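You operate a simulated robot arm through the tools that you are given. There is no shell and no other tool. Be economical: measure what you need, move in short steps, check, and stop when the job is done.

You are at the controls of a simulated robot arm. One attempt, no reset.

Task
Clean and oil the white drain plug.
Fine: draw it from the round teal housing, rinse it in the square blue bath, dip it in the round green pot and push it home again.
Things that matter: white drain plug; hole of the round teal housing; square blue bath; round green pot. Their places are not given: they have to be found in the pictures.

It is judged by the outcome, as a careful person would: the job done as asked, and still so three seconds after it is handed in. It fails if anything else is knocked over, pushed out of place, dropped, spilled or broken.

Robot
A 7-joint arm with a two-finger parallel gripper, fixed in place. Base frame: the origin is at the foot of the arm, x ahead of it, y to its left, z up; the work surface is at about z = 88. Readings come in cm, rad, newtons and seconds.
With the tool pointing down near the work surface it reaches from about 30 to 70 cm from the base axis. Its first joint turns from -1.152 to 1.152 rad. Payload 1.57 kg.
The TCP is the grasp point between the finger pads, 3 cm short of the fingertips. In the tool frame z runs along the fingers and y along their closing line. Largest opening 11 cm; finger width 2.4, thickness 1.2; the body of the gripper, 4.8 by 11.2 cm, starts 7.8 cm behind the TCP.
Orientation is that of the tool frame in the base frame, as a unit quaternion [x, y, z, w]. With the fingers straight down and closing along the base's y, the tool's x points along the base's -x, its y along +y and its z along -z.

Tools
- The arm moves only by the tool step_arm. Its argument "steps" is a list of rows, each a list of 6 numbers: the shift along the tool's x, y, z in cm, then the turn, a rotation vector about the tool's x, y, z in rad. In form: [[x, y, z, rx, ry, rz], ...]. A call has 1 to 10 rows; each row shifts and turns the commanded pose from where the row before left it, along the tool's axes as they then stand. "grip" is the finger opening in cm, from 0 to 11, set as the call begins (left out, the last holds). Each row takes 0.2 s and may step no farther than 5 cm and 0.15 rad from the row before; otherwise, or with a gripper value out of range, the whole call is refused. A pose out of reach is approached as far as the arm can. The call stops where the force on the tool passes 40 N (or 10 N more than at its start, if that is more) or the arm is blocked; 0.2 s more then pass. Each finger travels about 10.8 cm/s and halts on what it meets, pressing with about 25 N; the grip force reading is that of the motor and also rises with nothing between the fingers. The clock runs only during rows and for 0.2 s after the last one: add rows that do not move to give the fingers time. It gives the time, the measured TCP pose, the force on the tool (base axes), the opening and the grip force at its end, in the units of the frame above (readings bear some noise).
- Cameras (640 x 400 px; columns grow to the right, rows downward): "scene" is fixed at [17.32, -40.31, 139.37]; the picture's right is [0.68, -0.73, 0.00], its down [-0.48, -0.44, -0.76] and it looks along [0.56, 0.52, -0.65] (base axes); focal length 249 px, centre (320, 200). "wrist" rides on the gripper at [-3.6, 0, -8] in the tool frame; the picture's right is [0.00, -1.00, 0.00], its down [0.97, 0.00, -0.24] and it looks along [0.24, 0.00, 0.97] (tool axes); focal length 218 px, centre (320, 200).
- grab_frame(camera): a new picture of that camera. It takes no simulated time.
- point_at(camera, pixels): there is no depth. For up to 12 entries [column, row, z] of the newest picture of that camera ("zoom" is the newest enlarged one), the place [x, y] in the base frame at which the ray of that pixel passes the height z, good to about 0.3 cm. It takes no simulated time.
- close_up(camera, box): a new picture of the part [left, top, right, bottom] of that camera's present view, enlarged. It takes no simulated time.
- sign_off(): hands the job in; it is judged then, once.

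Go step by step. Measure first, check grasps and placings, and put right what went wrong. The budget is 80 turns and 38 pictures, counting those below and the enlarged ones. Unless the task says otherwise, let go and move clear before handing in, and close with one line.

The tools are called after "Request:" as name(argument=value, ...) on one line, values as JSON. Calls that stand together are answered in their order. step_arm: Moves the arm, as the interface text tells. Its arguments: {"type":"object","properties":{"steps":{"type":"array","items":{"type":"array","items":{"type":"number"}}},"grip":{"type":"number"}},"required":["steps"]} The other tools are called the same way: grab_frame (camera) takes a picture; point_at (camera, pixels) gives the place at which the rays of pixels pass given heights; close_up (camera, box) takes an enlarged picture of a part of a camera's view; sign_off () hands the job in.

At the start:

```text
time: 0.0
eef_pos: [43.19, -12.79, 122.44]
orientation: [0.0, 1.0, 0.001, 0.0]
force: [0.7, 0.6, 0.1]
opening: 11.01
finger_force: 0.1
```

scene: 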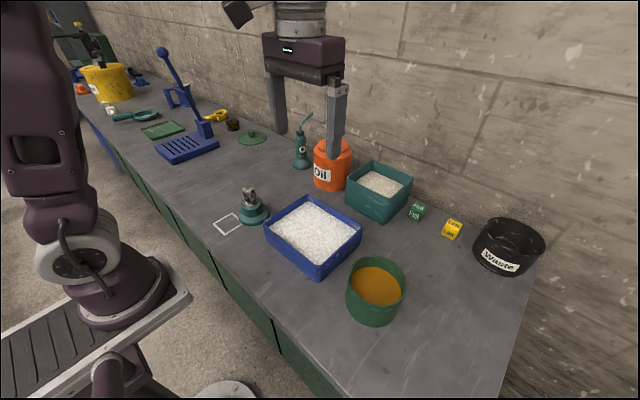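
wrist: 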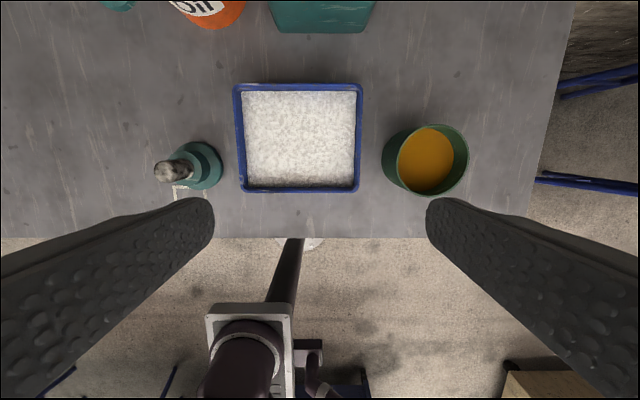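

The housing with the plug seems to be at scene (253,205), the bath at (313,235) and the pot at (376,290). I'll enlarge both views to measure them.

Request:
close_up(camera="scene", box=[200, 170, 296, 230])

Request:
close_up(camera="wrist", box=[130, 120, 258, 200])

Request:
point_at(camera="wrist", pixels=[[204, 166, 88], [204, 166, 90], [170, 170, 96], [238, 88, 94], [360, 88, 94], [240, 190, 94], [358, 190, 94], [432, 160, 96], [432, 160, 94], [422, 160, 88]])

Request:
point_at(camera="scene", pixels=[[253, 215, 88], [253, 206, 92], [249, 190, 98], [312, 198, 94], [265, 225, 94], [362, 228, 94], [320, 265, 94], [376, 283, 96], [376, 283, 94], [372, 324, 88]])

```text
6.67 times, centred on (248, 200) of scene
```

zoom: 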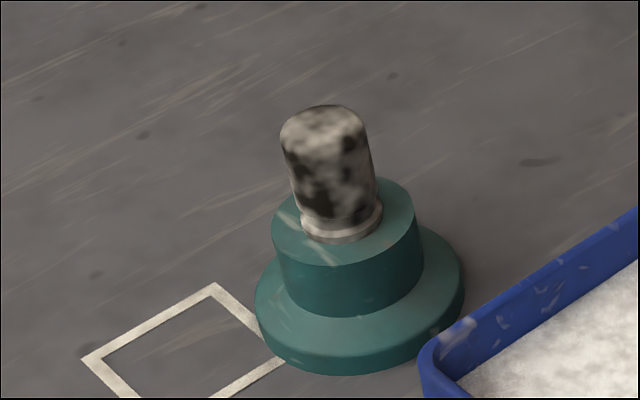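

```text
5.00 times, centred on (194, 160) of wrist
```

zoom: 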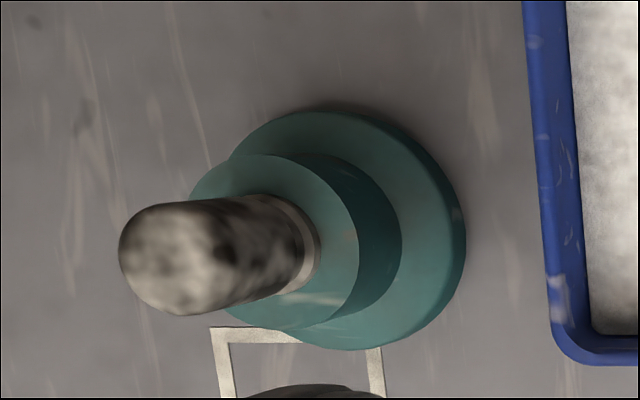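

```text
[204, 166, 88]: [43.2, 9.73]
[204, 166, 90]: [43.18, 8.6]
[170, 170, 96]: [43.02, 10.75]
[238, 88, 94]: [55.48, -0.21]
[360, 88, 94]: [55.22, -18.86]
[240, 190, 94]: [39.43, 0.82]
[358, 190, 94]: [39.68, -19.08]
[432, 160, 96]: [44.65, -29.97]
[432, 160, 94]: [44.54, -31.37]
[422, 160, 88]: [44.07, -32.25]
```

```text
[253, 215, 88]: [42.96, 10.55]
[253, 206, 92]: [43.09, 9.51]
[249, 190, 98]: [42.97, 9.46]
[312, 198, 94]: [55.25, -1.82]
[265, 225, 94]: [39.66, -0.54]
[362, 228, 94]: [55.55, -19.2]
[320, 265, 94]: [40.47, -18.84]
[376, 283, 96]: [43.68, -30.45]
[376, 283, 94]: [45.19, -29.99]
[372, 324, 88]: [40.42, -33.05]
```

The plug axis is near (43, 9.6), with the handle top at about z 99 and the housing top at about z 94. I'll move over it, staying high, and look again.

Request:
step_arm(steps=[[0, 4.5, 0, 0, 0, 0], [0, 4.5, 0, 0, 0, 0], [0, 4.5, 0, 0, 0, 0], [0, 4.5, 0, 0, 0, 0], [0, 4.4, 0, 0, 0, 0], [0, 0, 4, 0, 0, 0], [0, 0, 4, 0, 0, 0], [0, 0, 0, 0, 0, 0]], grip=8)

Request:
grab_frame(camera="wrist")

Request:
grab_frame(camera="scene")

```text
time: 1.8
eef_pos: [43.3, 9.64, 114.52]
orientation: [-0.001, 1.0, -0.001, 0.0]
force: [0.2, 0.6, -0.8]
opening: 7.99
finger_force: 0.1
```

```text
33 pictures are left
```

wrist: 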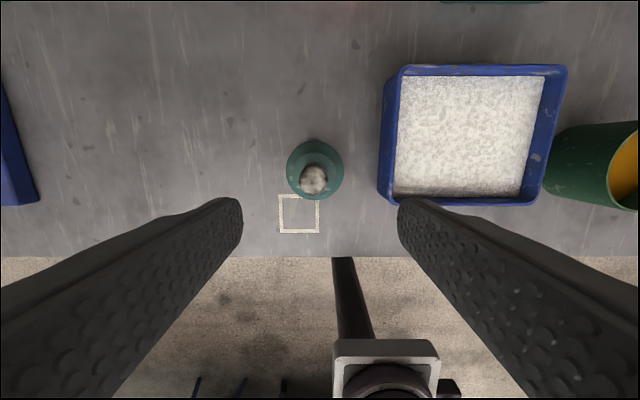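

```text
32 pictures are left
```

scene: 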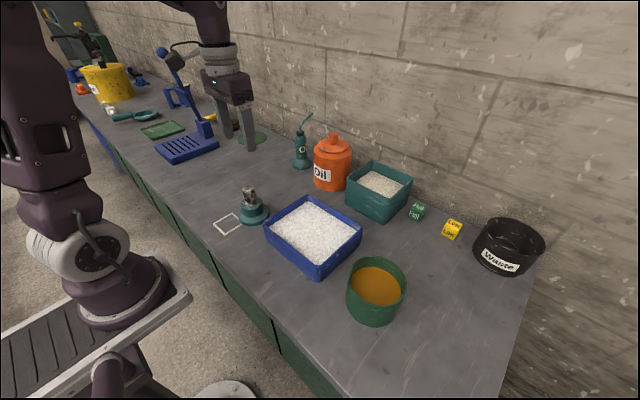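

Now the plug is at wrist (313,180) and the flange at (315,170). I'll locate both precisely.

Request:
close_up(camera="wrist", box=[275, 130, 355, 210])

Request:
point_at(camera="wrist", pixels=[[315, 170, 89], [313, 180, 99], [316, 173, 94], [382, 192, 88], [384, 190, 88], [400, 67, 94], [566, 67, 94], [398, 203, 94], [536, 205, 94], [279, 195, 88], [320, 233, 88]])

```text
5.00 times, centred on (315, 170) of wrist
```

zoom: 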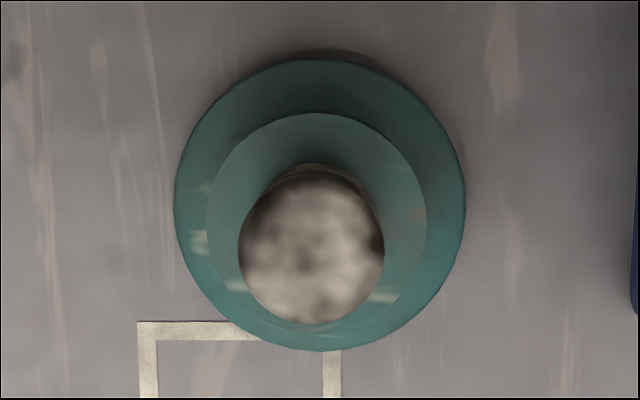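

```text
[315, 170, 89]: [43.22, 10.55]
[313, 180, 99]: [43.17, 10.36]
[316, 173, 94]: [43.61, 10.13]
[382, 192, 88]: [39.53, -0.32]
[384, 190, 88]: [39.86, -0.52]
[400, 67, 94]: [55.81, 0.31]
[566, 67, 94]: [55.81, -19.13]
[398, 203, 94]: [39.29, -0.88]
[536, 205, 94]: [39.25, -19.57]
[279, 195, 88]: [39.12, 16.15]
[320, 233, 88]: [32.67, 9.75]
```

The axis is (43.2, 10.35), with the handle top at about z 98 and the housing top at about z 93. I'll centre on it and descend to TCP z of about 97.

Request:
step_arm(steps=[[0.1, 0.7, 0, 0, 0, 0], [0, 0, 4, 0, 0, 0], [0, 0, 4, 0, 0, 0], [0, 0, 3.5, 0, 0, 0], [0, 0, 2, 0, 0, 0], [0, 0, 2, 0, 0, 0], [0, 0, 2, 0, 0, 0], [0, 0, 0, 0, 0, 0]], grip=8)

Request:
close_up(camera="scene", box=[200, 160, 296, 220])

Request:
grab_frame(camera="wrist")

```text
time: 3.6
eef_pos: [43.24, 10.26, 96.83]
orientation: [0.0, 1.0, 0.001, 0.0]
force: [0.1, 0.2, -0.7]
opening: 8.01
finger_force: 0.1
```

```text
6.67 times, centred on (248, 190) of scene
```

zoom: 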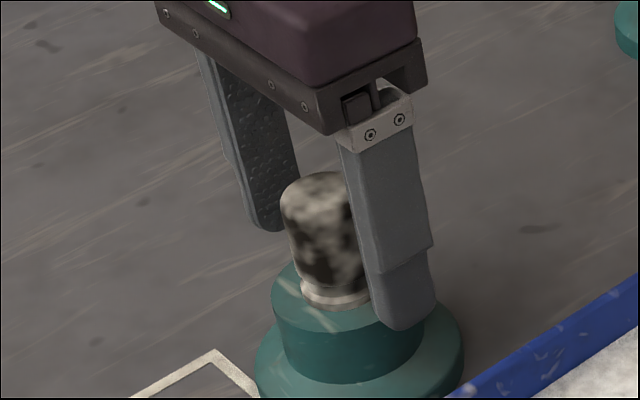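

```text
29 pictures are left
```

wrist: 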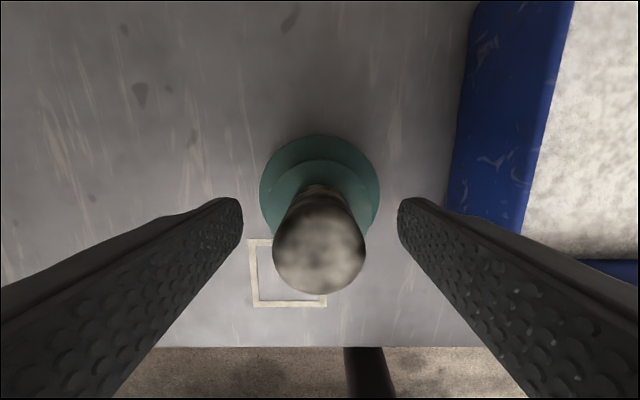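

The handle is centred between the fingers (wrist column 320) and the tips sit just above the housing. I'll nudge slightly in +x and close.

Request:
step_arm(steps=[[-0.15, 0, 0, 0, 0, 0], [0, 0, 0, 0, 0, 0], [0, 0, 0, 0, 0, 0], [0, 0, 0, 0, 0, 0]], grip=2)

```text
time: 4.6
eef_pos: [43.36, 10.26, 96.94]
orientation: [0.0, 1.0, -0.001, 0.0]
force: [0.1, -0.4, 0.6]
opening: 3.31
finger_force: 25.0
```

It is gripped at 3.31 cm. I'll draw it straight up slowly.

Request:
step_arm(steps=[[0, 0, -0.5, 0, 0, 0], [0, 0, -0.5, 0, 0, 0], [0, 0, -1, 0, 0, 0], [0, 0, -1, 0, 0, 0], [0, 0, -2, 0, 0, 0], [0, 0, -2, 0, 0, 0], [0, 0, -2, 0, 0, 0], [0, 0, -2, 0, 0, 0], [0, 0, -2, 0, 0, 0], [0, 0, 0, 0, 0, 0]])

Request:
grab_frame(camera="scene")

Request:
grab_frame(camera="wrist")

```text
time: 6.8
eef_pos: [43.21, 10.11, 109.85]
orientation: [0.0, 1.0, 0.0, -0.001]
force: [-0.5, -0.7, -0.9]
opening: 3.3
finger_force: 24.7
```

```text
28 pictures are left
```

scene: 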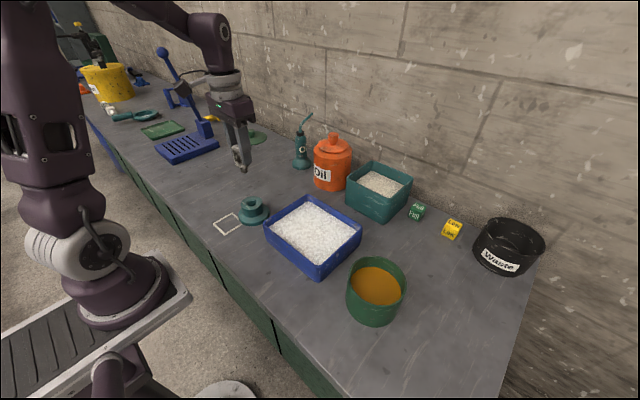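

```text
27 pictures are left
```

wrist: 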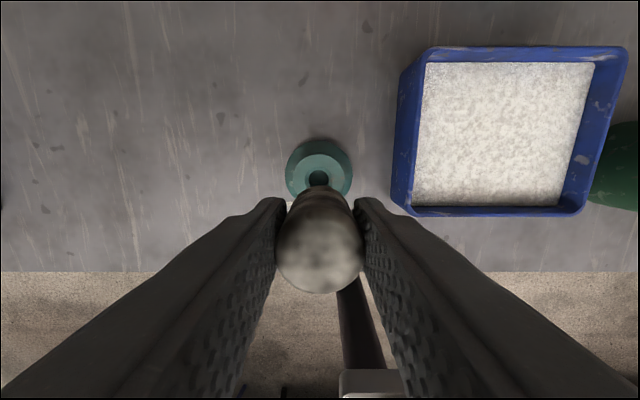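

The plug is out and the hole shows at wrist (318,178). I'll measure the hole and the length of the plug now.

Request:
close_up(camera="scene", box=[200, 120, 296, 230])

Request:
close_up(camera="wrist", box=[280, 130, 360, 210])

Request:
point_at(camera="scene", pixels=[[252, 204, 93], [312, 198, 94], [265, 225, 94], [362, 228, 94], [320, 265, 94]])

```text
3.64 times, centred on (248, 175) of scene
```

zoom: 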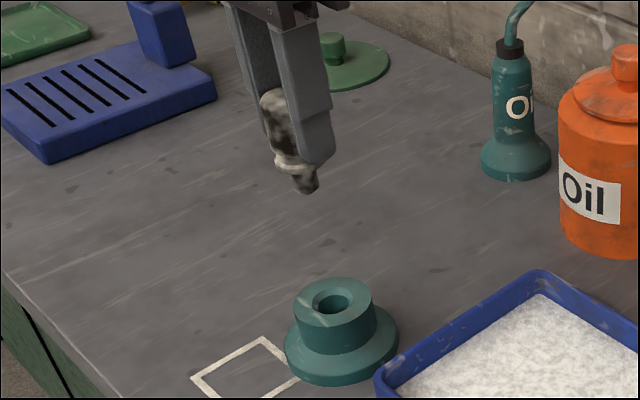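

```text
5.00 times, centred on (320, 170) of wrist
```

zoom: 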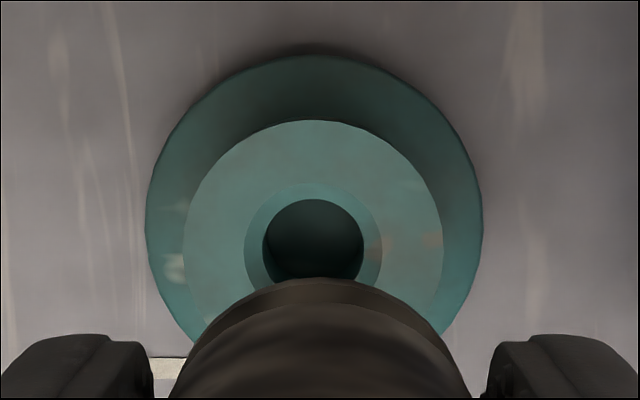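

```text
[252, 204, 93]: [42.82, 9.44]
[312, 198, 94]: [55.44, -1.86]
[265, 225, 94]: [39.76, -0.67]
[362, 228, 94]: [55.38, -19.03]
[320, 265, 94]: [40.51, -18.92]
```

The plug may have tilted in the grip, so I'll look closer.

Request:
close_up(camera="scene", box=[222, 132, 270, 182])

Request:
point_at(camera="wrist", pixels=[[318.6, 178, 93], [318.6, 174.5, 93]])

```text
8.00 times, centred on (246, 157) of scene
```

zoom: 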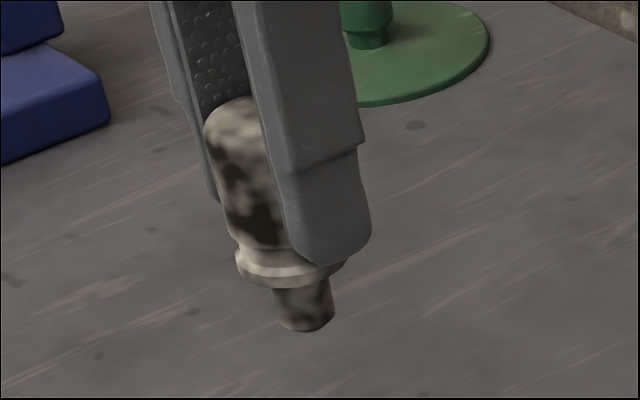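

```text
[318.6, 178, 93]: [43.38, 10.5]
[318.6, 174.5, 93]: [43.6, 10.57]
```

The plug is straight in the grip, with its seat collar just below the fingertips and a short stem below that. Now I'll measure the bath and pot heights and levels.

Request:
close_up(camera="scene", box=[258, 190, 418, 290])

Request:
close_up(camera="scene", box=[328, 250, 424, 330])

```text
4.00 times, centred on (338, 240) of scene
```

zoom: 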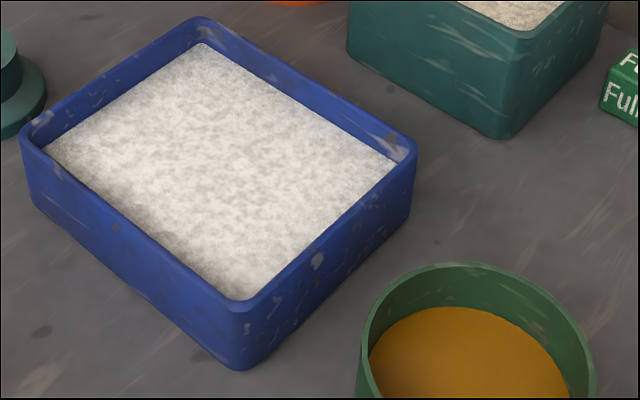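

```text
5.00 times, centred on (376, 290) of scene
```

zoom: 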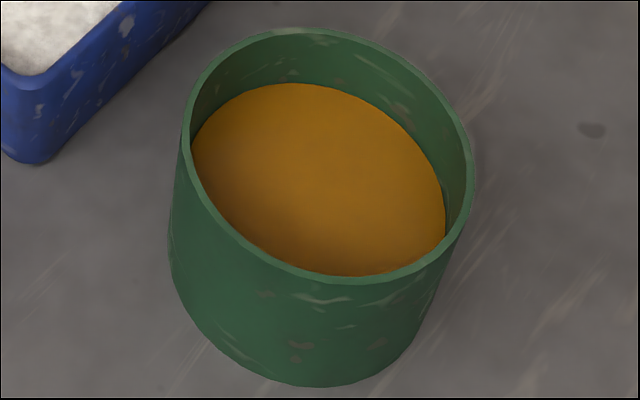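

I'll query corners at candidate heights to get the rim heights.

Request:
grab_frame(camera="scene")

Request:
point_at(camera="scene", pixels=[[318, 281.5, 88], [318, 266, 92], [318, 266, 93], [318, 266, 94], [374, 255.6, 96], [381, 306.6, 96], [348.6, 278, 96], [406.4, 288, 96], [372, 327.2, 88], [370, 266.6, 93], [289, 251, 88], [268, 227, 93]])

Request:
point_at(camera="wrist", pixels=[[400, 210, 88], [430, 50, 93], [626, 50, 93], [400, 212, 93], [578, 212, 93], [430, 50, 92], [626, 50, 92]])

```text
21 pictures are left
```

scene: 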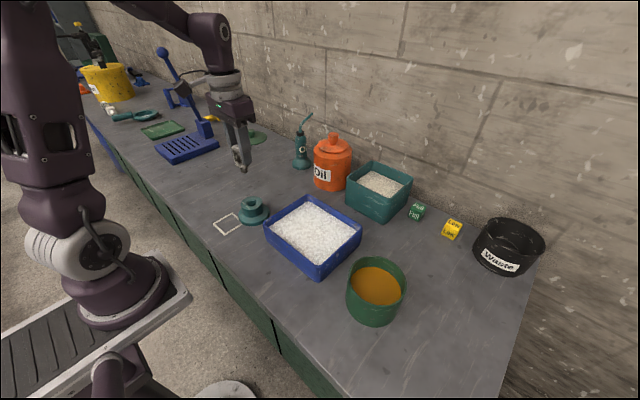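

```text
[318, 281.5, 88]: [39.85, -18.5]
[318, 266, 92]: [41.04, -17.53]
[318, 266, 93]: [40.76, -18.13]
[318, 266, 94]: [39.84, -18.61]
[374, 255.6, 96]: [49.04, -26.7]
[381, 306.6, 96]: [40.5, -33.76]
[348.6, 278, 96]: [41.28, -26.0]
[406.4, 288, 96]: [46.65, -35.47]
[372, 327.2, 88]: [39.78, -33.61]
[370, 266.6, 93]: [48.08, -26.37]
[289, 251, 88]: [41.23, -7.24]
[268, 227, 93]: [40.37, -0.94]
```

```text
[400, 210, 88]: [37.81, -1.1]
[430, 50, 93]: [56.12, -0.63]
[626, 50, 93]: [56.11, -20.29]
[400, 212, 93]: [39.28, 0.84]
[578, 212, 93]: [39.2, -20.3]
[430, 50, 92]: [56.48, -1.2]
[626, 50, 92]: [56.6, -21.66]
```

The bath rim is at about z 94, its level is about z 92, and its centre is (47.6, -9.8). The pot centre is about (44.5, -30.3), with its rim near z 96 and its level near z 93.5. I'll go over the bath and lower the plug into it.

Request:
step_arm(steps=[[-1.1, -4.9, 0, 0, 0, 0], [-1.1, -4.9, 0, 0, 0, 0], [-1.1, -4.9, 0, 0, 0, 0], [-1, -4.9, 0, 0, 0, 0], [0, 0, 0, 0, 0, 0], [0, 0, 4, 0, 0, 0], [0, 0, 4, 0, 0, 0], [0, 0, 2, 0, 0, 0], [0, 0, 2, 0, 0, 0], [0, 0, 1, 0, 0, 0]])

Request:
grab_frame(camera="scene")

```text
refused: row 1 steps farther than a row can; nothing moved
```

```text
20 pictures are left
```

scene: 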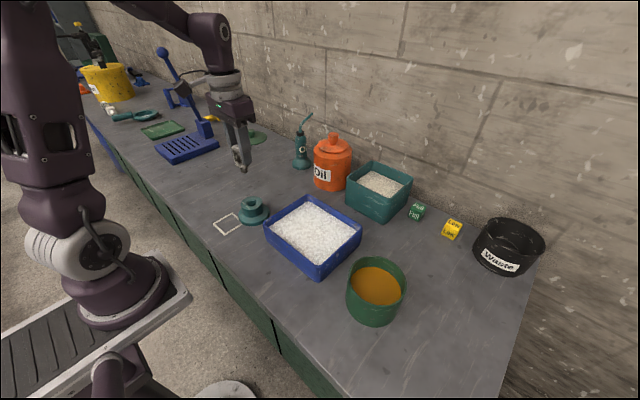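

The combined step was over 5 cm, so I'll use smaller rows.

Request:
step_arm(steps=[[-0.9, -4, 0, 0, 0, 0], [-0.9, -4, 0, 0, 0, 0], [-0.9, -4, 0, 0, 0, 0], [-0.9, -4, 0, 0, 0, 0], [-0.7, -4, 0, 0, 0, 0], [0, 0, 0, 0, 0, 0], [0, 0, 4, 0, 0, 0], [0, 0, 4, 0, 0, 0], [0, 0, 2, 0, 0, 0], [0, 0, 1, 0, 0, 0]])

Request:
close_up(camera="scene", box=[258, 160, 418, 290])

```text
time: 9.0
eef_pos: [47.62, -9.77, 98.67]
orientation: [0.0, 1.0, 0.0, 0.0]
force: [0.5, -0.7, -0.8]
opening: 3.29
finger_force: 24.9
```

```text
3.08 times, centred on (338, 225) of scene
```

zoom: 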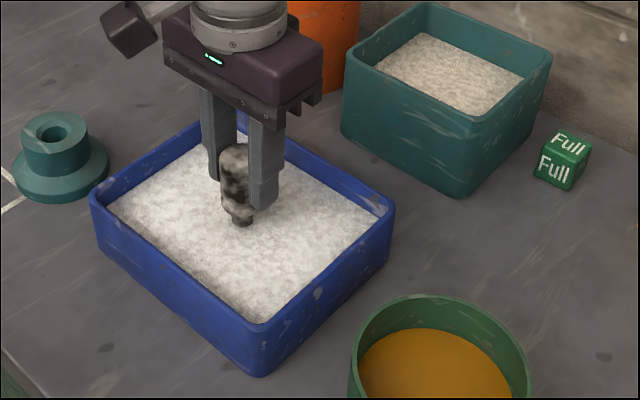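

The tip is just about at the surface with no load. I'll lower it gently another 2.5 cm.

Request:
step_arm(steps=[[0, 0, 0.7, 0, 0, 0], [0, 0, 0.6, 0, 0, 0], [0, 0, 0.6, 0, 0, 0], [0, 0, 0.6, 0, 0, 0], [0, 0, 0, 0, 0, 0]])

Request:
close_up(camera="scene", box=[278, 180, 358, 230])

```text
time: 10.2
eef_pos: [47.48, -9.7, 96.32]
orientation: [0.0, 1.0, 0.001, 0.0]
force: [0.2, -0.4, -0.3]
opening: 3.27
finger_force: 24.5
```

```text
8.00 times, centred on (318, 205) of scene
```

zoom: 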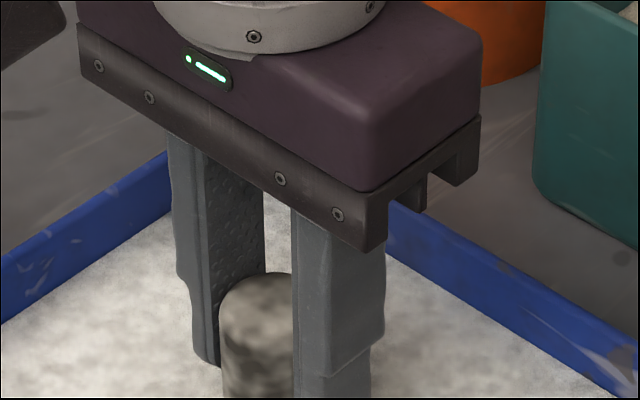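

There is no contact force. I'll go slightly deeper and swish back and forth to rinse.

Request:
step_arm(steps=[[0, 0, 0.5, 0, 0, 0], [1.5, 0, 0, 0, 0, 0], [-1.5, 0, 0, 0, 0, 0], [-1.5, 0, 0, 0, 0, 0], [1.5, 0, 0, 0, 0, 0], [0, 1.5, 0, 0, 0, 0], [0, -1.5, 0, 0, 0, 0], [0, -1.5, 0, 0, 0, 0], [0, 1.5, 0, 0, 0, 0], [0, 0, 0, 0, 0, 0]])

Request:
close_up(camera="scene", box=[278, 195, 358, 245])

```text
time: 12.4
eef_pos: [47.5, -9.74, 96.05]
orientation: [0.0, 1.0, 0.0, 0.001]
force: [0.2, 0.3, -1.6]
opening: 3.32
finger_force: 25.3
```

```text
8.00 times, centred on (318, 220) of scene
```

zoom: 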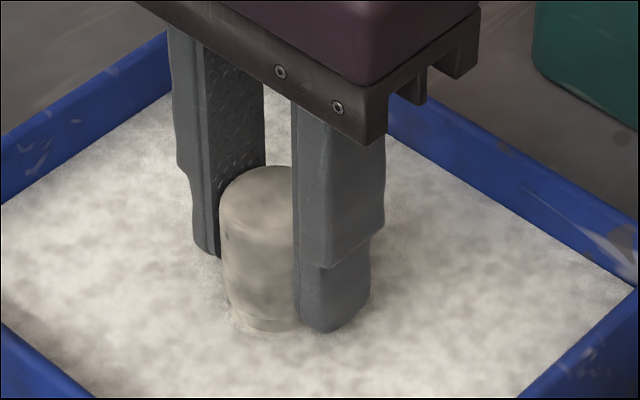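

The dirt is fading as I swish, so I'll keep rinsing.

Request:
step_arm(steps=[[1.5, 0, 0, 0, 0, 0], [-1.5, 0, 0, 0, 0, 0], [-1.5, 0, 0, 0, 0, 0], [1.5, 0, 0, 0, 0, 0], [0, 1.5, 0, 0, 0, 0], [0, -1.5, 0, 0, 0, 0], [0, -1.5, 0, 0, 0, 0], [0, 1.5, 0, 0, 0, 0], [0, 0, 0, 0, 0, 0], [0, 0, 0, 0, 0, 0]])

Request:
step_arm(steps=[[1.5, 0, 0, 0, 0, 0], [-1.5, 0, 0, 0, 0, 0], [-1.5, 0, 0, 0, 0, 0], [1.5, 0, 0, 0, 0, 0], [0, 0, 0, 0, 0, 0], [0, 0, -2, 0, 0, 0], [0, 0, -3, 0, 0, 0], [0, 0, -2, 0, 0, 0], [0, 0, 0, 0, 0, 0]])

Request:
close_up(camera="scene", box=[278, 170, 358, 220])

```text
time: 14.6
eef_pos: [47.6, -9.64, 95.92]
orientation: [0.0, 1.0, 0.0, 0.0]
force: [0.5, -0.1, -1.6]
opening: 3.28
finger_force: 25.4
```

```text
time: 16.6
eef_pos: [47.51, -9.76, 102.98]
orientation: [0.0, 1.0, 0.0, 0.0]
force: [-0.3, -0.3, -1.3]
opening: 3.31
finger_force: 24.5
```

```text
8.00 times, centred on (318, 195) of scene
```

zoom: 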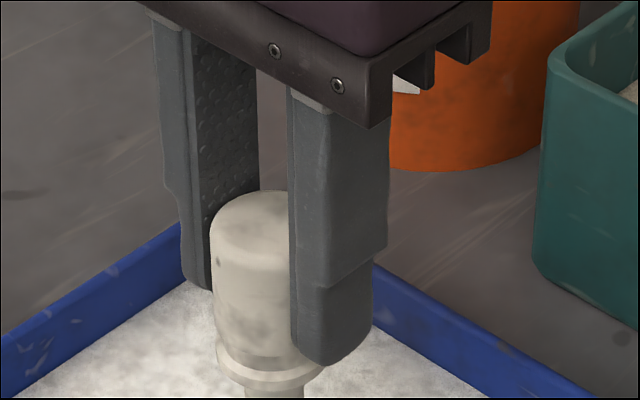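

It is nearly clean, with faint smudges left. One more rinse pass.

Request:
step_arm(steps=[[0, 0, 3.5, 0, 0, 0], [0, 0, 3.5, 0, 0, 0], [1.5, 0, 0, 0, 0, 0], [-1.5, 0, 0, 0, 0, 0], [-1.5, 0, 0, 0, 0, 0], [1.5, 0, 0, 0, 0, 0], [0, 1.5, 0, 0, 0, 0], [0, -1.5, 0, 0, 0, 0], [0, -1.5, 0, 0, 0, 0], [0, 1.5, 0, 0, 0, 0]])

Request:
step_arm(steps=[[1.5, 0, 0, 0, 0, 0], [-1.5, 0, 0, 0, 0, 0], [-1.5, 0, 0, 0, 0, 0], [1.5, 0, 0, 0, 0, 0], [0, 0, -3, 0, 0, 0], [0, 0, -3, 0, 0, 0], [0, 0, -3, 0, 0, 0], [0, 0, -3, 0, 0, 0], [0, 0, 0, 0, 0, 0], [0, 0, 0, 0, 0, 0]])

Request:
close_up(camera="scene", box=[278, 160, 358, 210])

```text
time: 18.8
eef_pos: [47.62, -9.68, 95.99]
orientation: [0.0, 1.0, 0.0, 0.0]
force: [-0.8, 0.0, -1.6]
opening: 3.31
finger_force: 24.7
```

```text
time: 21.0
eef_pos: [47.65, -9.81, 107.89]
orientation: [0.0, 1.0, 0.0, 0.0]
force: [-0.7, 0.3, -0.7]
opening: 3.33
finger_force: 25.3
```

```text
8.00 times, centred on (318, 185) of scene
```

zoom: 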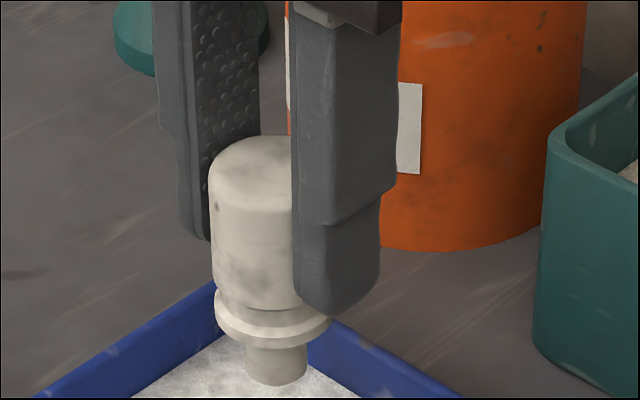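

It is clean now. I'll move over the pot at height and check with the wrist camera.

Request:
step_arm(steps=[[0.6, -4.1, 0, 0, 0, 0], [0.6, -4.1, 0, 0, 0, 0], [0.6, -4.1, 0, 0, 0, 0], [0.6, -4.1, 0, 0, 0, 0], [0.7, -4.1, 0, 0, 0, 0], [0, 0, 0, 0, 0, 0], [0, 0, 0, 0, 0, 0]])

Request:
grab_frame(camera="wrist")

Request:
grab_frame(camera="scene")

```text
time: 22.6
eef_pos: [44.54, -30.3, 107.92]
orientation: [0.0, 1.0, 0.0, 0.0]
force: [0.3, -0.7, -0.9]
opening: 3.29
finger_force: 25.2
```

```text
14 pictures are left
```

wrist: 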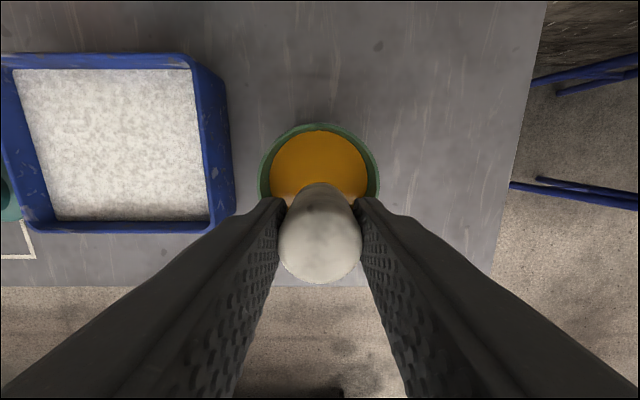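

```text
13 pictures are left
```

scene: 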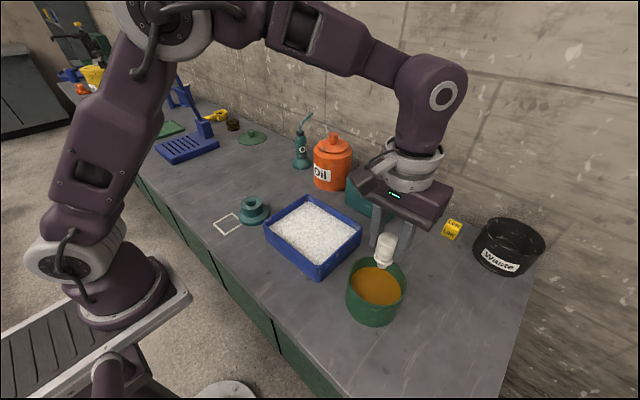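

Request:
point_at(camera="wrist", pixels=[[319, 124, 96], [259, 183, 96], [379, 183, 96], [319, 183, 96]])

```text
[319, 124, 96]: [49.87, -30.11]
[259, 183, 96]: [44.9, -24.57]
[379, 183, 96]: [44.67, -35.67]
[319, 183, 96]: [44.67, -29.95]
```

The pot centre is (44.5, -30.1), so the plug is centred. I'll lower it into the pot.

Request:
step_arm(steps=[[0, 0.15, 3, 0, 0, 0], [0, 0, 3, 0, 0, 0], [0, 0, 2, 0, 0, 0], [0, 0, 1, 0, 0, 0], [0, 0, 0.8, 0, 0, 0], [0, 0, 0.8, 0, 0, 0], [0, 0, 0.6, 0, 0, 0], [0, 0, 0, 0, 0, 0]])

Request:
close_up(camera="scene", box=[336, 225, 432, 305])

```text
time: 24.4
eef_pos: [44.51, -30.01, 96.72]
orientation: [-0.001, 1.0, 0.0, 0.0]
force: [0.0, 0.4, -1.4]
opening: 3.31
finger_force: 24.6
```

```text
5.00 times, centred on (384, 265) of scene
```

zoom: 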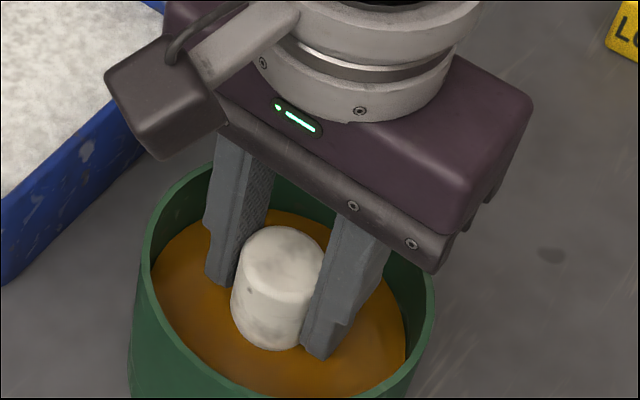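

The stem and collar are submerged. I'll hold briefly, then lift and let it drip.

Request:
step_arm(steps=[[0, 0, 0, 0, 0, 0], [0, 0, 0, 0, 0, 0], [0, 0, 0, 0, 0, 0], [0, 0, 0, 0, 0, 0], [0, 0, 0, 0, 0, 0], [0, 0, 0, 0, 0, 0], [0, 0, 0, 0, 0, 0], [0, 0, 0, 0, 0, 0]])

Request:
step_arm(steps=[[0, 0, -1.5, 0, 0, 0], [0, 0, -1.5, 0, 0, 0], [0, 0, -2.2, 0, 0, 0], [0, 0, -3, 0, 0, 0], [0, 0, -3, 0, 0, 0], [0, 0, -2, 0, 0, 0], [0, 0, 0, 0, 0, 0], [0, 0, 0, 0, 0, 0], [0, 0, 0, 0, 0, 0], [0, 0, 0, 0, 0, 0]])

Request:
close_up(camera="scene", box=[336, 205, 432, 285])

```text
time: 26.2
eef_pos: [44.41, -30.04, 96.75]
orientation: [0.0, 1.0, 0.0, -0.001]
force: [-0.5, -0.9, -0.8]
opening: 3.31
finger_force: 24.9
```

```text
time: 28.4
eef_pos: [44.63, -30.08, 109.86]
orientation: [0.0, 1.0, 0.0, 0.0]
force: [-0.2, -1.1, -0.7]
opening: 3.28
finger_force: 25.1
```

```text
5.00 times, centred on (384, 245) of scene
```

zoom: 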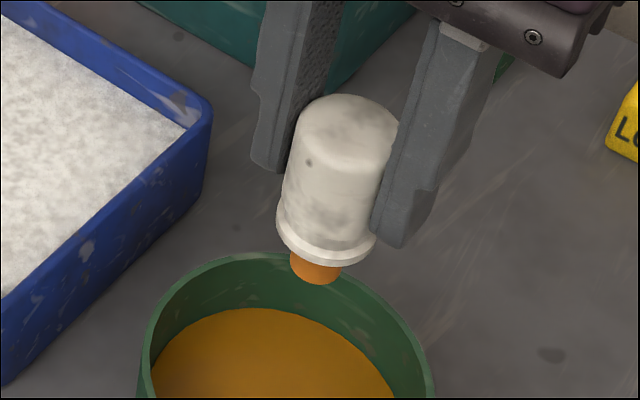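

The stem is coated. I'll return to the exact commanded grasp column, net tool shift (+1.2, +40.35), and check above the hole.

Request:
step_arm(steps=[[0.2, 4.5, 0, 0, 0, 0], [0.2, 4.5, 0, 0, 0, 0], [0.2, 4.5, 0, 0, 0, 0], [0.2, 4.5, 0, 0, 0, 0], [0.2, 4.5, 0, 0, 0, 0], [0.2, 4.5, 0, 0, 0, 0], [0, 4.5, 0, 0, 0, 0], [0, 4.5, 0, 0, 0, 0], [0, 4.35, 0, 0, 0, 0], [0, 0, 0, 0, 0, 0]])

Request:
step_arm(steps=[[0, 0, 4, 0, 0, 0], [0, 0, 4, 0, 0, 0], [0, 0, 1, 0, 0, 0], [0, 0, 0, 0, 0, 0], [0, 0, 0, 0, 0, 0]])

Request:
close_up(camera="scene", box=[212, 165, 292, 215])

Request:
close_up(camera="wrist", box=[256, 130, 384, 230])

```text
time: 30.6
eef_pos: [43.48, 10.37, 109.91]
orientation: [0.0, 1.0, 0.001, 0.0]
force: [0.1, -0.9, -1.2]
opening: 3.29
finger_force: 25.3
```

```text
time: 31.8
eef_pos: [43.53, 10.43, 100.92]
orientation: [0.0, 1.0, 0.0, 0.0]
force: [0.5, 0.1, -0.7]
opening: 3.31
finger_force: 24.9
```

```text
8.00 times, centred on (252, 190) of scene
```

zoom: 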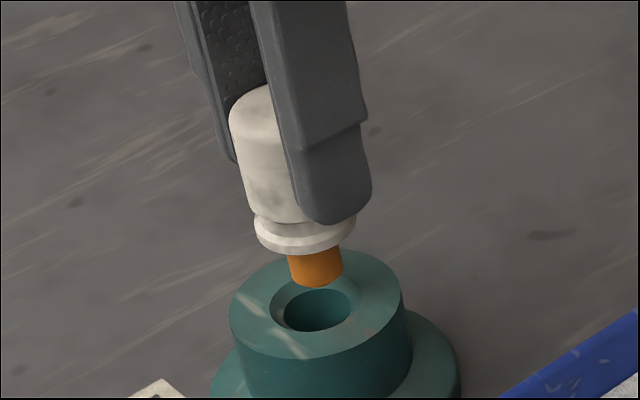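

```text
4.00 times, centred on (320, 180) of wrist
```

zoom: 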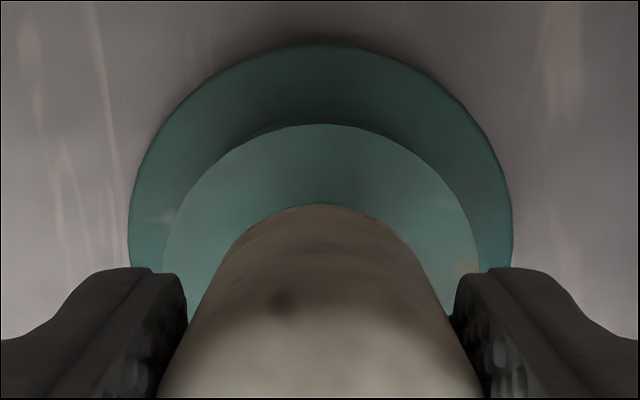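

The stem is lined up over the hole within a couple of millimetres, and the chamfer should guide it. I'll descend in small steps, watching the force.

Request:
step_arm(steps=[[0, 0, 0.7, 0, 0, 0], [0, 0, 0.7, 0, 0, 0], [0, 0, 0.5, 0, 0, 0], [0, 0, 0, 0, 0, 0]])

Request:
close_up(camera="scene", box=[212, 170, 292, 220])

```text
time: 32.8
eef_pos: [43.47, 10.19, 98.94]
orientation: [0.0, 1.0, 0.0, 0.0]
force: [0.1, -0.1, -0.7]
opening: 3.29
finger_force: 25.1
```

```text
8.00 times, centred on (252, 195) of scene
```

zoom: 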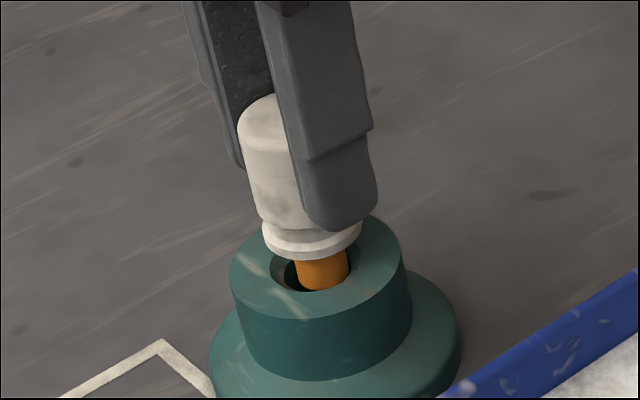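

The stem sits about 8 zoom px right of the hole centre, roughly 0.2 cm. I'll correct by -x/+y and continue gently.

Request:
step_arm(steps=[[0.15, 0.15, 0, 0, 0, 0], [0, 0, 0, 0, 0, 0], [0, 0, 0.4, 0, 0, 0], [0, 0, 0.4, 0, 0, 0], [0, 0, 0, 0, 0, 0]])

Request:
close_up(camera="scene", box=[212, 170, 292, 220])

```text
time: 34.0
eef_pos: [43.13, 10.47, 98.19]
orientation: [0.0, 1.0, 0.0, 0.0]
force: [-0.1, 0.4, -1.7]
opening: 3.3
finger_force: 24.6
```

```text
8.00 times, centred on (252, 195) of scene
```

zoom: 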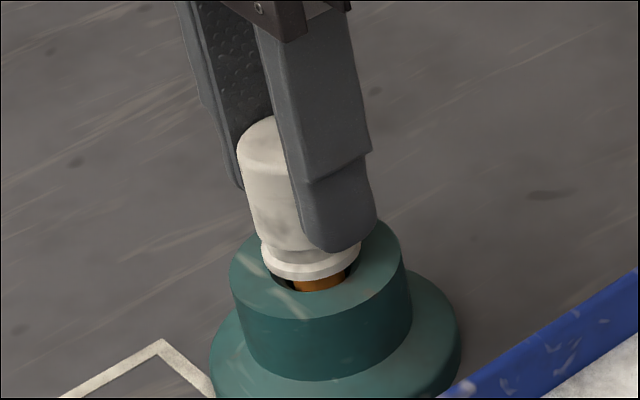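

The stem is entering with no force. I'll push on down to the original height of about 96.9.

Request:
step_arm(steps=[[0, 0, 0.4, 0, 0, 0], [0, 0, 0.4, 0, 0, 0], [0, 0, 0.3, 0, 0, 0], [0, 0, 0.2, 0, 0, 0], [0, 0, 0.2, 0, 0, 0], [0, 0, 0, 0, 0, 0]])

Request:
close_up(camera="scene", box=[212, 175, 292, 225])

```text
time: 35.4
eef_pos: [43.18, 10.47, 96.76]
orientation: [-0.001, 1.0, 0.0, 0.001]
force: [3.0, -0.7, 9.3]
opening: 3.29
finger_force: 25.0
```

```text
8.00 times, centred on (252, 200) of scene
```

zoom: 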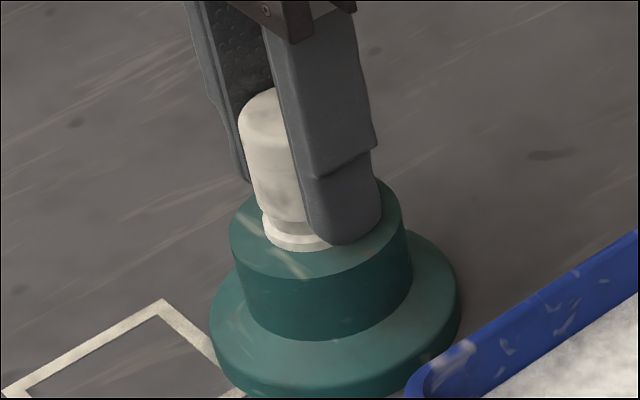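

The collar is seated at the original height, with 9 N pushing back. I'll press slightly more, then open.

Request:
step_arm(steps=[[-0.1, 0, 0.1, 0, 0, 0], [0, 0, 0.1, 0, 0, 0], [0, 0, 0.1, 0, 0, 0], [0, 0, 0, 0, 0, 0]])

Request:
step_arm(steps=[[0, 0, 0, 0, 0, 0], [0, 0, 0, 0, 0, 0], [0, 0, 0, 0, 0, 0], [0, 0, -1, 0, 0, 0], [0, 0, -3, 0, 0, 0], [0, 0, -4, 0, 0, 0], [0, 0, -4, 0, 0, 0], [0, 0, -4, 0, 0, 0], [0, 0, 0, 0, 0, 0]], grip=7)

Request:
grab_frame(camera="scene")

Request:
close_up(camera="scene", box=[212, 175, 292, 225])

```text
time: 36.4
eef_pos: [43.36, 10.56, 96.41]
orientation: [0.0, 1.0, 0.0, 0.0]
force: [-0.9, 0.2, 1.3]
opening: 3.31
finger_force: 25.1
```

```text
time: 38.4
eef_pos: [43.17, 10.78, 112.35]
orientation: [0.0, 1.0, 0.0, 0.0]
force: [-0.8, 0.1, -0.3]
opening: 6.99
finger_force: 0.0
```

```text
5 pictures are left
```

scene: 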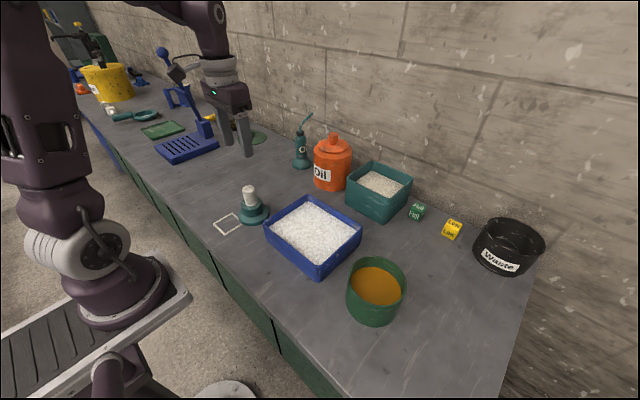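

```text
8.00 times, centred on (252, 200) of scene
```

zoom: 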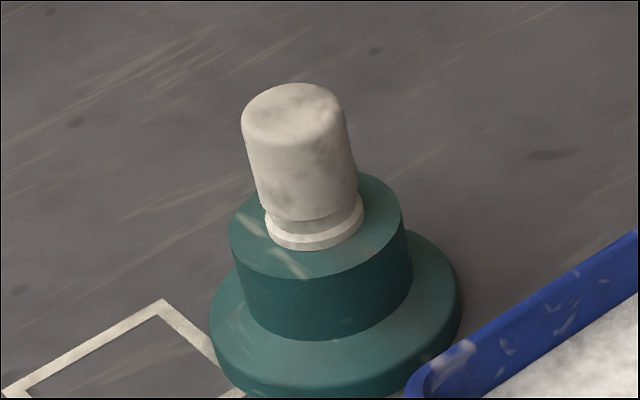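

The plug is seated and upright and looks as it did at first. To be sure it is home, I'll press lightly on its top with closed fingers.

Request:
step_arm(steps=[[0, -0.15, 0, 0, 0, 0], [0, 0, 0, 0, 0, 0], [0, 0, 0, 0, 0, 0], [0, 0, 4, 0, 0, 0], [0, 0, 4, 0, 0, 0], [0, 0, 1, 0, 0, 0], [0, 0, 0.7, 0, 0, 0], [0, 0, 0, 0, 0, 0]], grip=0)

Request:
step_arm(steps=[[0, 0, 0.3, 0, 0, 0], [0, 0, 0.3, 0, 0, 0], [0, 0, 0.2, 0, 0, 0], [0, 0, 0, 0, 0, 0]])

```text
time: 40.2
eef_pos: [43.13, 10.32, 102.82]
orientation: [0.0, 1.0, 0.0, -0.001]
force: [0.0, -0.1, -0.4]
opening: 0.02
finger_force: 21.1
```

```text
time: 41.2
eef_pos: [43.1, 10.38, 101.93]
orientation: [0.0, 1.0, 0.001, -0.001]
force: [-0.2, -0.7, 0.6]
opening: 0.0
finger_force: 21.5
```

Request:
step_arm(steps=[[0, 0, 0.2, 0, 0, 0], [0, 0, 0.2, 0, 0, 0], [0, 0, 0.1, 0, 0, 0], [0, 0, 0, 0, 0, 0]])

Request:
close_up(camera="scene", box=[212, 165, 292, 215])

```text
time: 42.2
eef_pos: [43.25, 10.39, 101.39]
orientation: [0.001, 1.0, 0.0, 0.0]
force: [0.5, -0.4, 0.0]
opening: 0.0
finger_force: 21.1
```

```text
8.00 times, centred on (252, 190) of scene
```

zoom: 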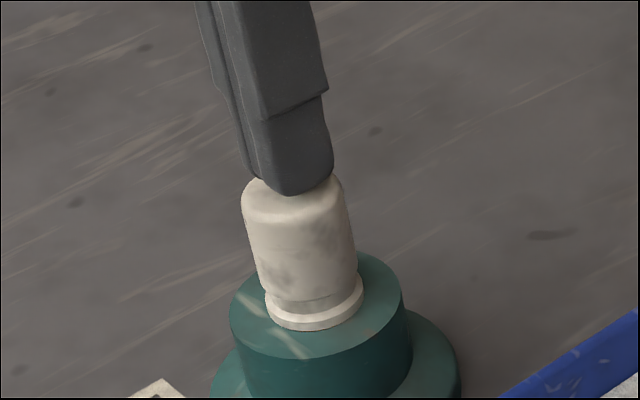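

The closed tips are centred a few millimetres above the plug top, with no contact yet. I'll continue gently.

Request:
step_arm(steps=[[0, 0, 0.2, 0, 0, 0], [0, 0, 0.2, 0, 0, 0], [0, 0, 0.1, 0, 0, 0], [0, 0, 0, 0, 0, 0]])

```text
time: 43.2
eef_pos: [43.25, 10.35, 101.0]
orientation: [0.0, 1.0, -0.001, 0.001]
force: [-3.2, -0.8, 25.5]
opening: 0.0
finger_force: 21.7
```

It holds firm at 25 N with the top at z of about 98, so it is home. I'll back off and check.

Request:
step_arm(steps=[[0, 0, -1, 0, 0, 0], [0, 0, -3, 0, 0, 0], [0, 0, -4, 0, 0, 0], [0, 0, -4, 0, 0, 0], [0, 0, -3, 0, 0, 0], [0, 0, 0, 0, 0, 0]])

Request:
close_up(camera="scene", box=[200, 170, 296, 230])

```text
time: 44.6
eef_pos: [43.24, 10.26, 115.97]
orientation: [0.0, 1.0, 0.0, 0.0]
force: [-0.2, 0.5, 0.6]
opening: 0.01
finger_force: 21.1
```

```text
6.67 times, centred on (248, 200) of scene
```

zoom: 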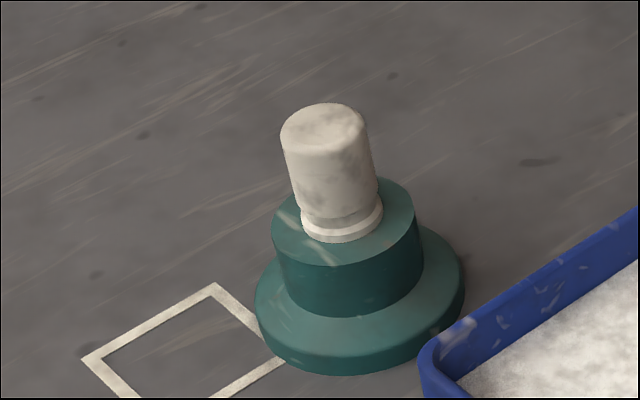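

The picture matches the starting one: the plug is seated and now clean, and the housing has not moved. I'm handing in.

Request:
sign_off()

```text
The job is handed in.
```

The white drain plug was drawn, rinsed in the blue bath, dipped in the green pot and pushed home in the teal housing; it held firm at 25 N, and nothing else was disturbed.
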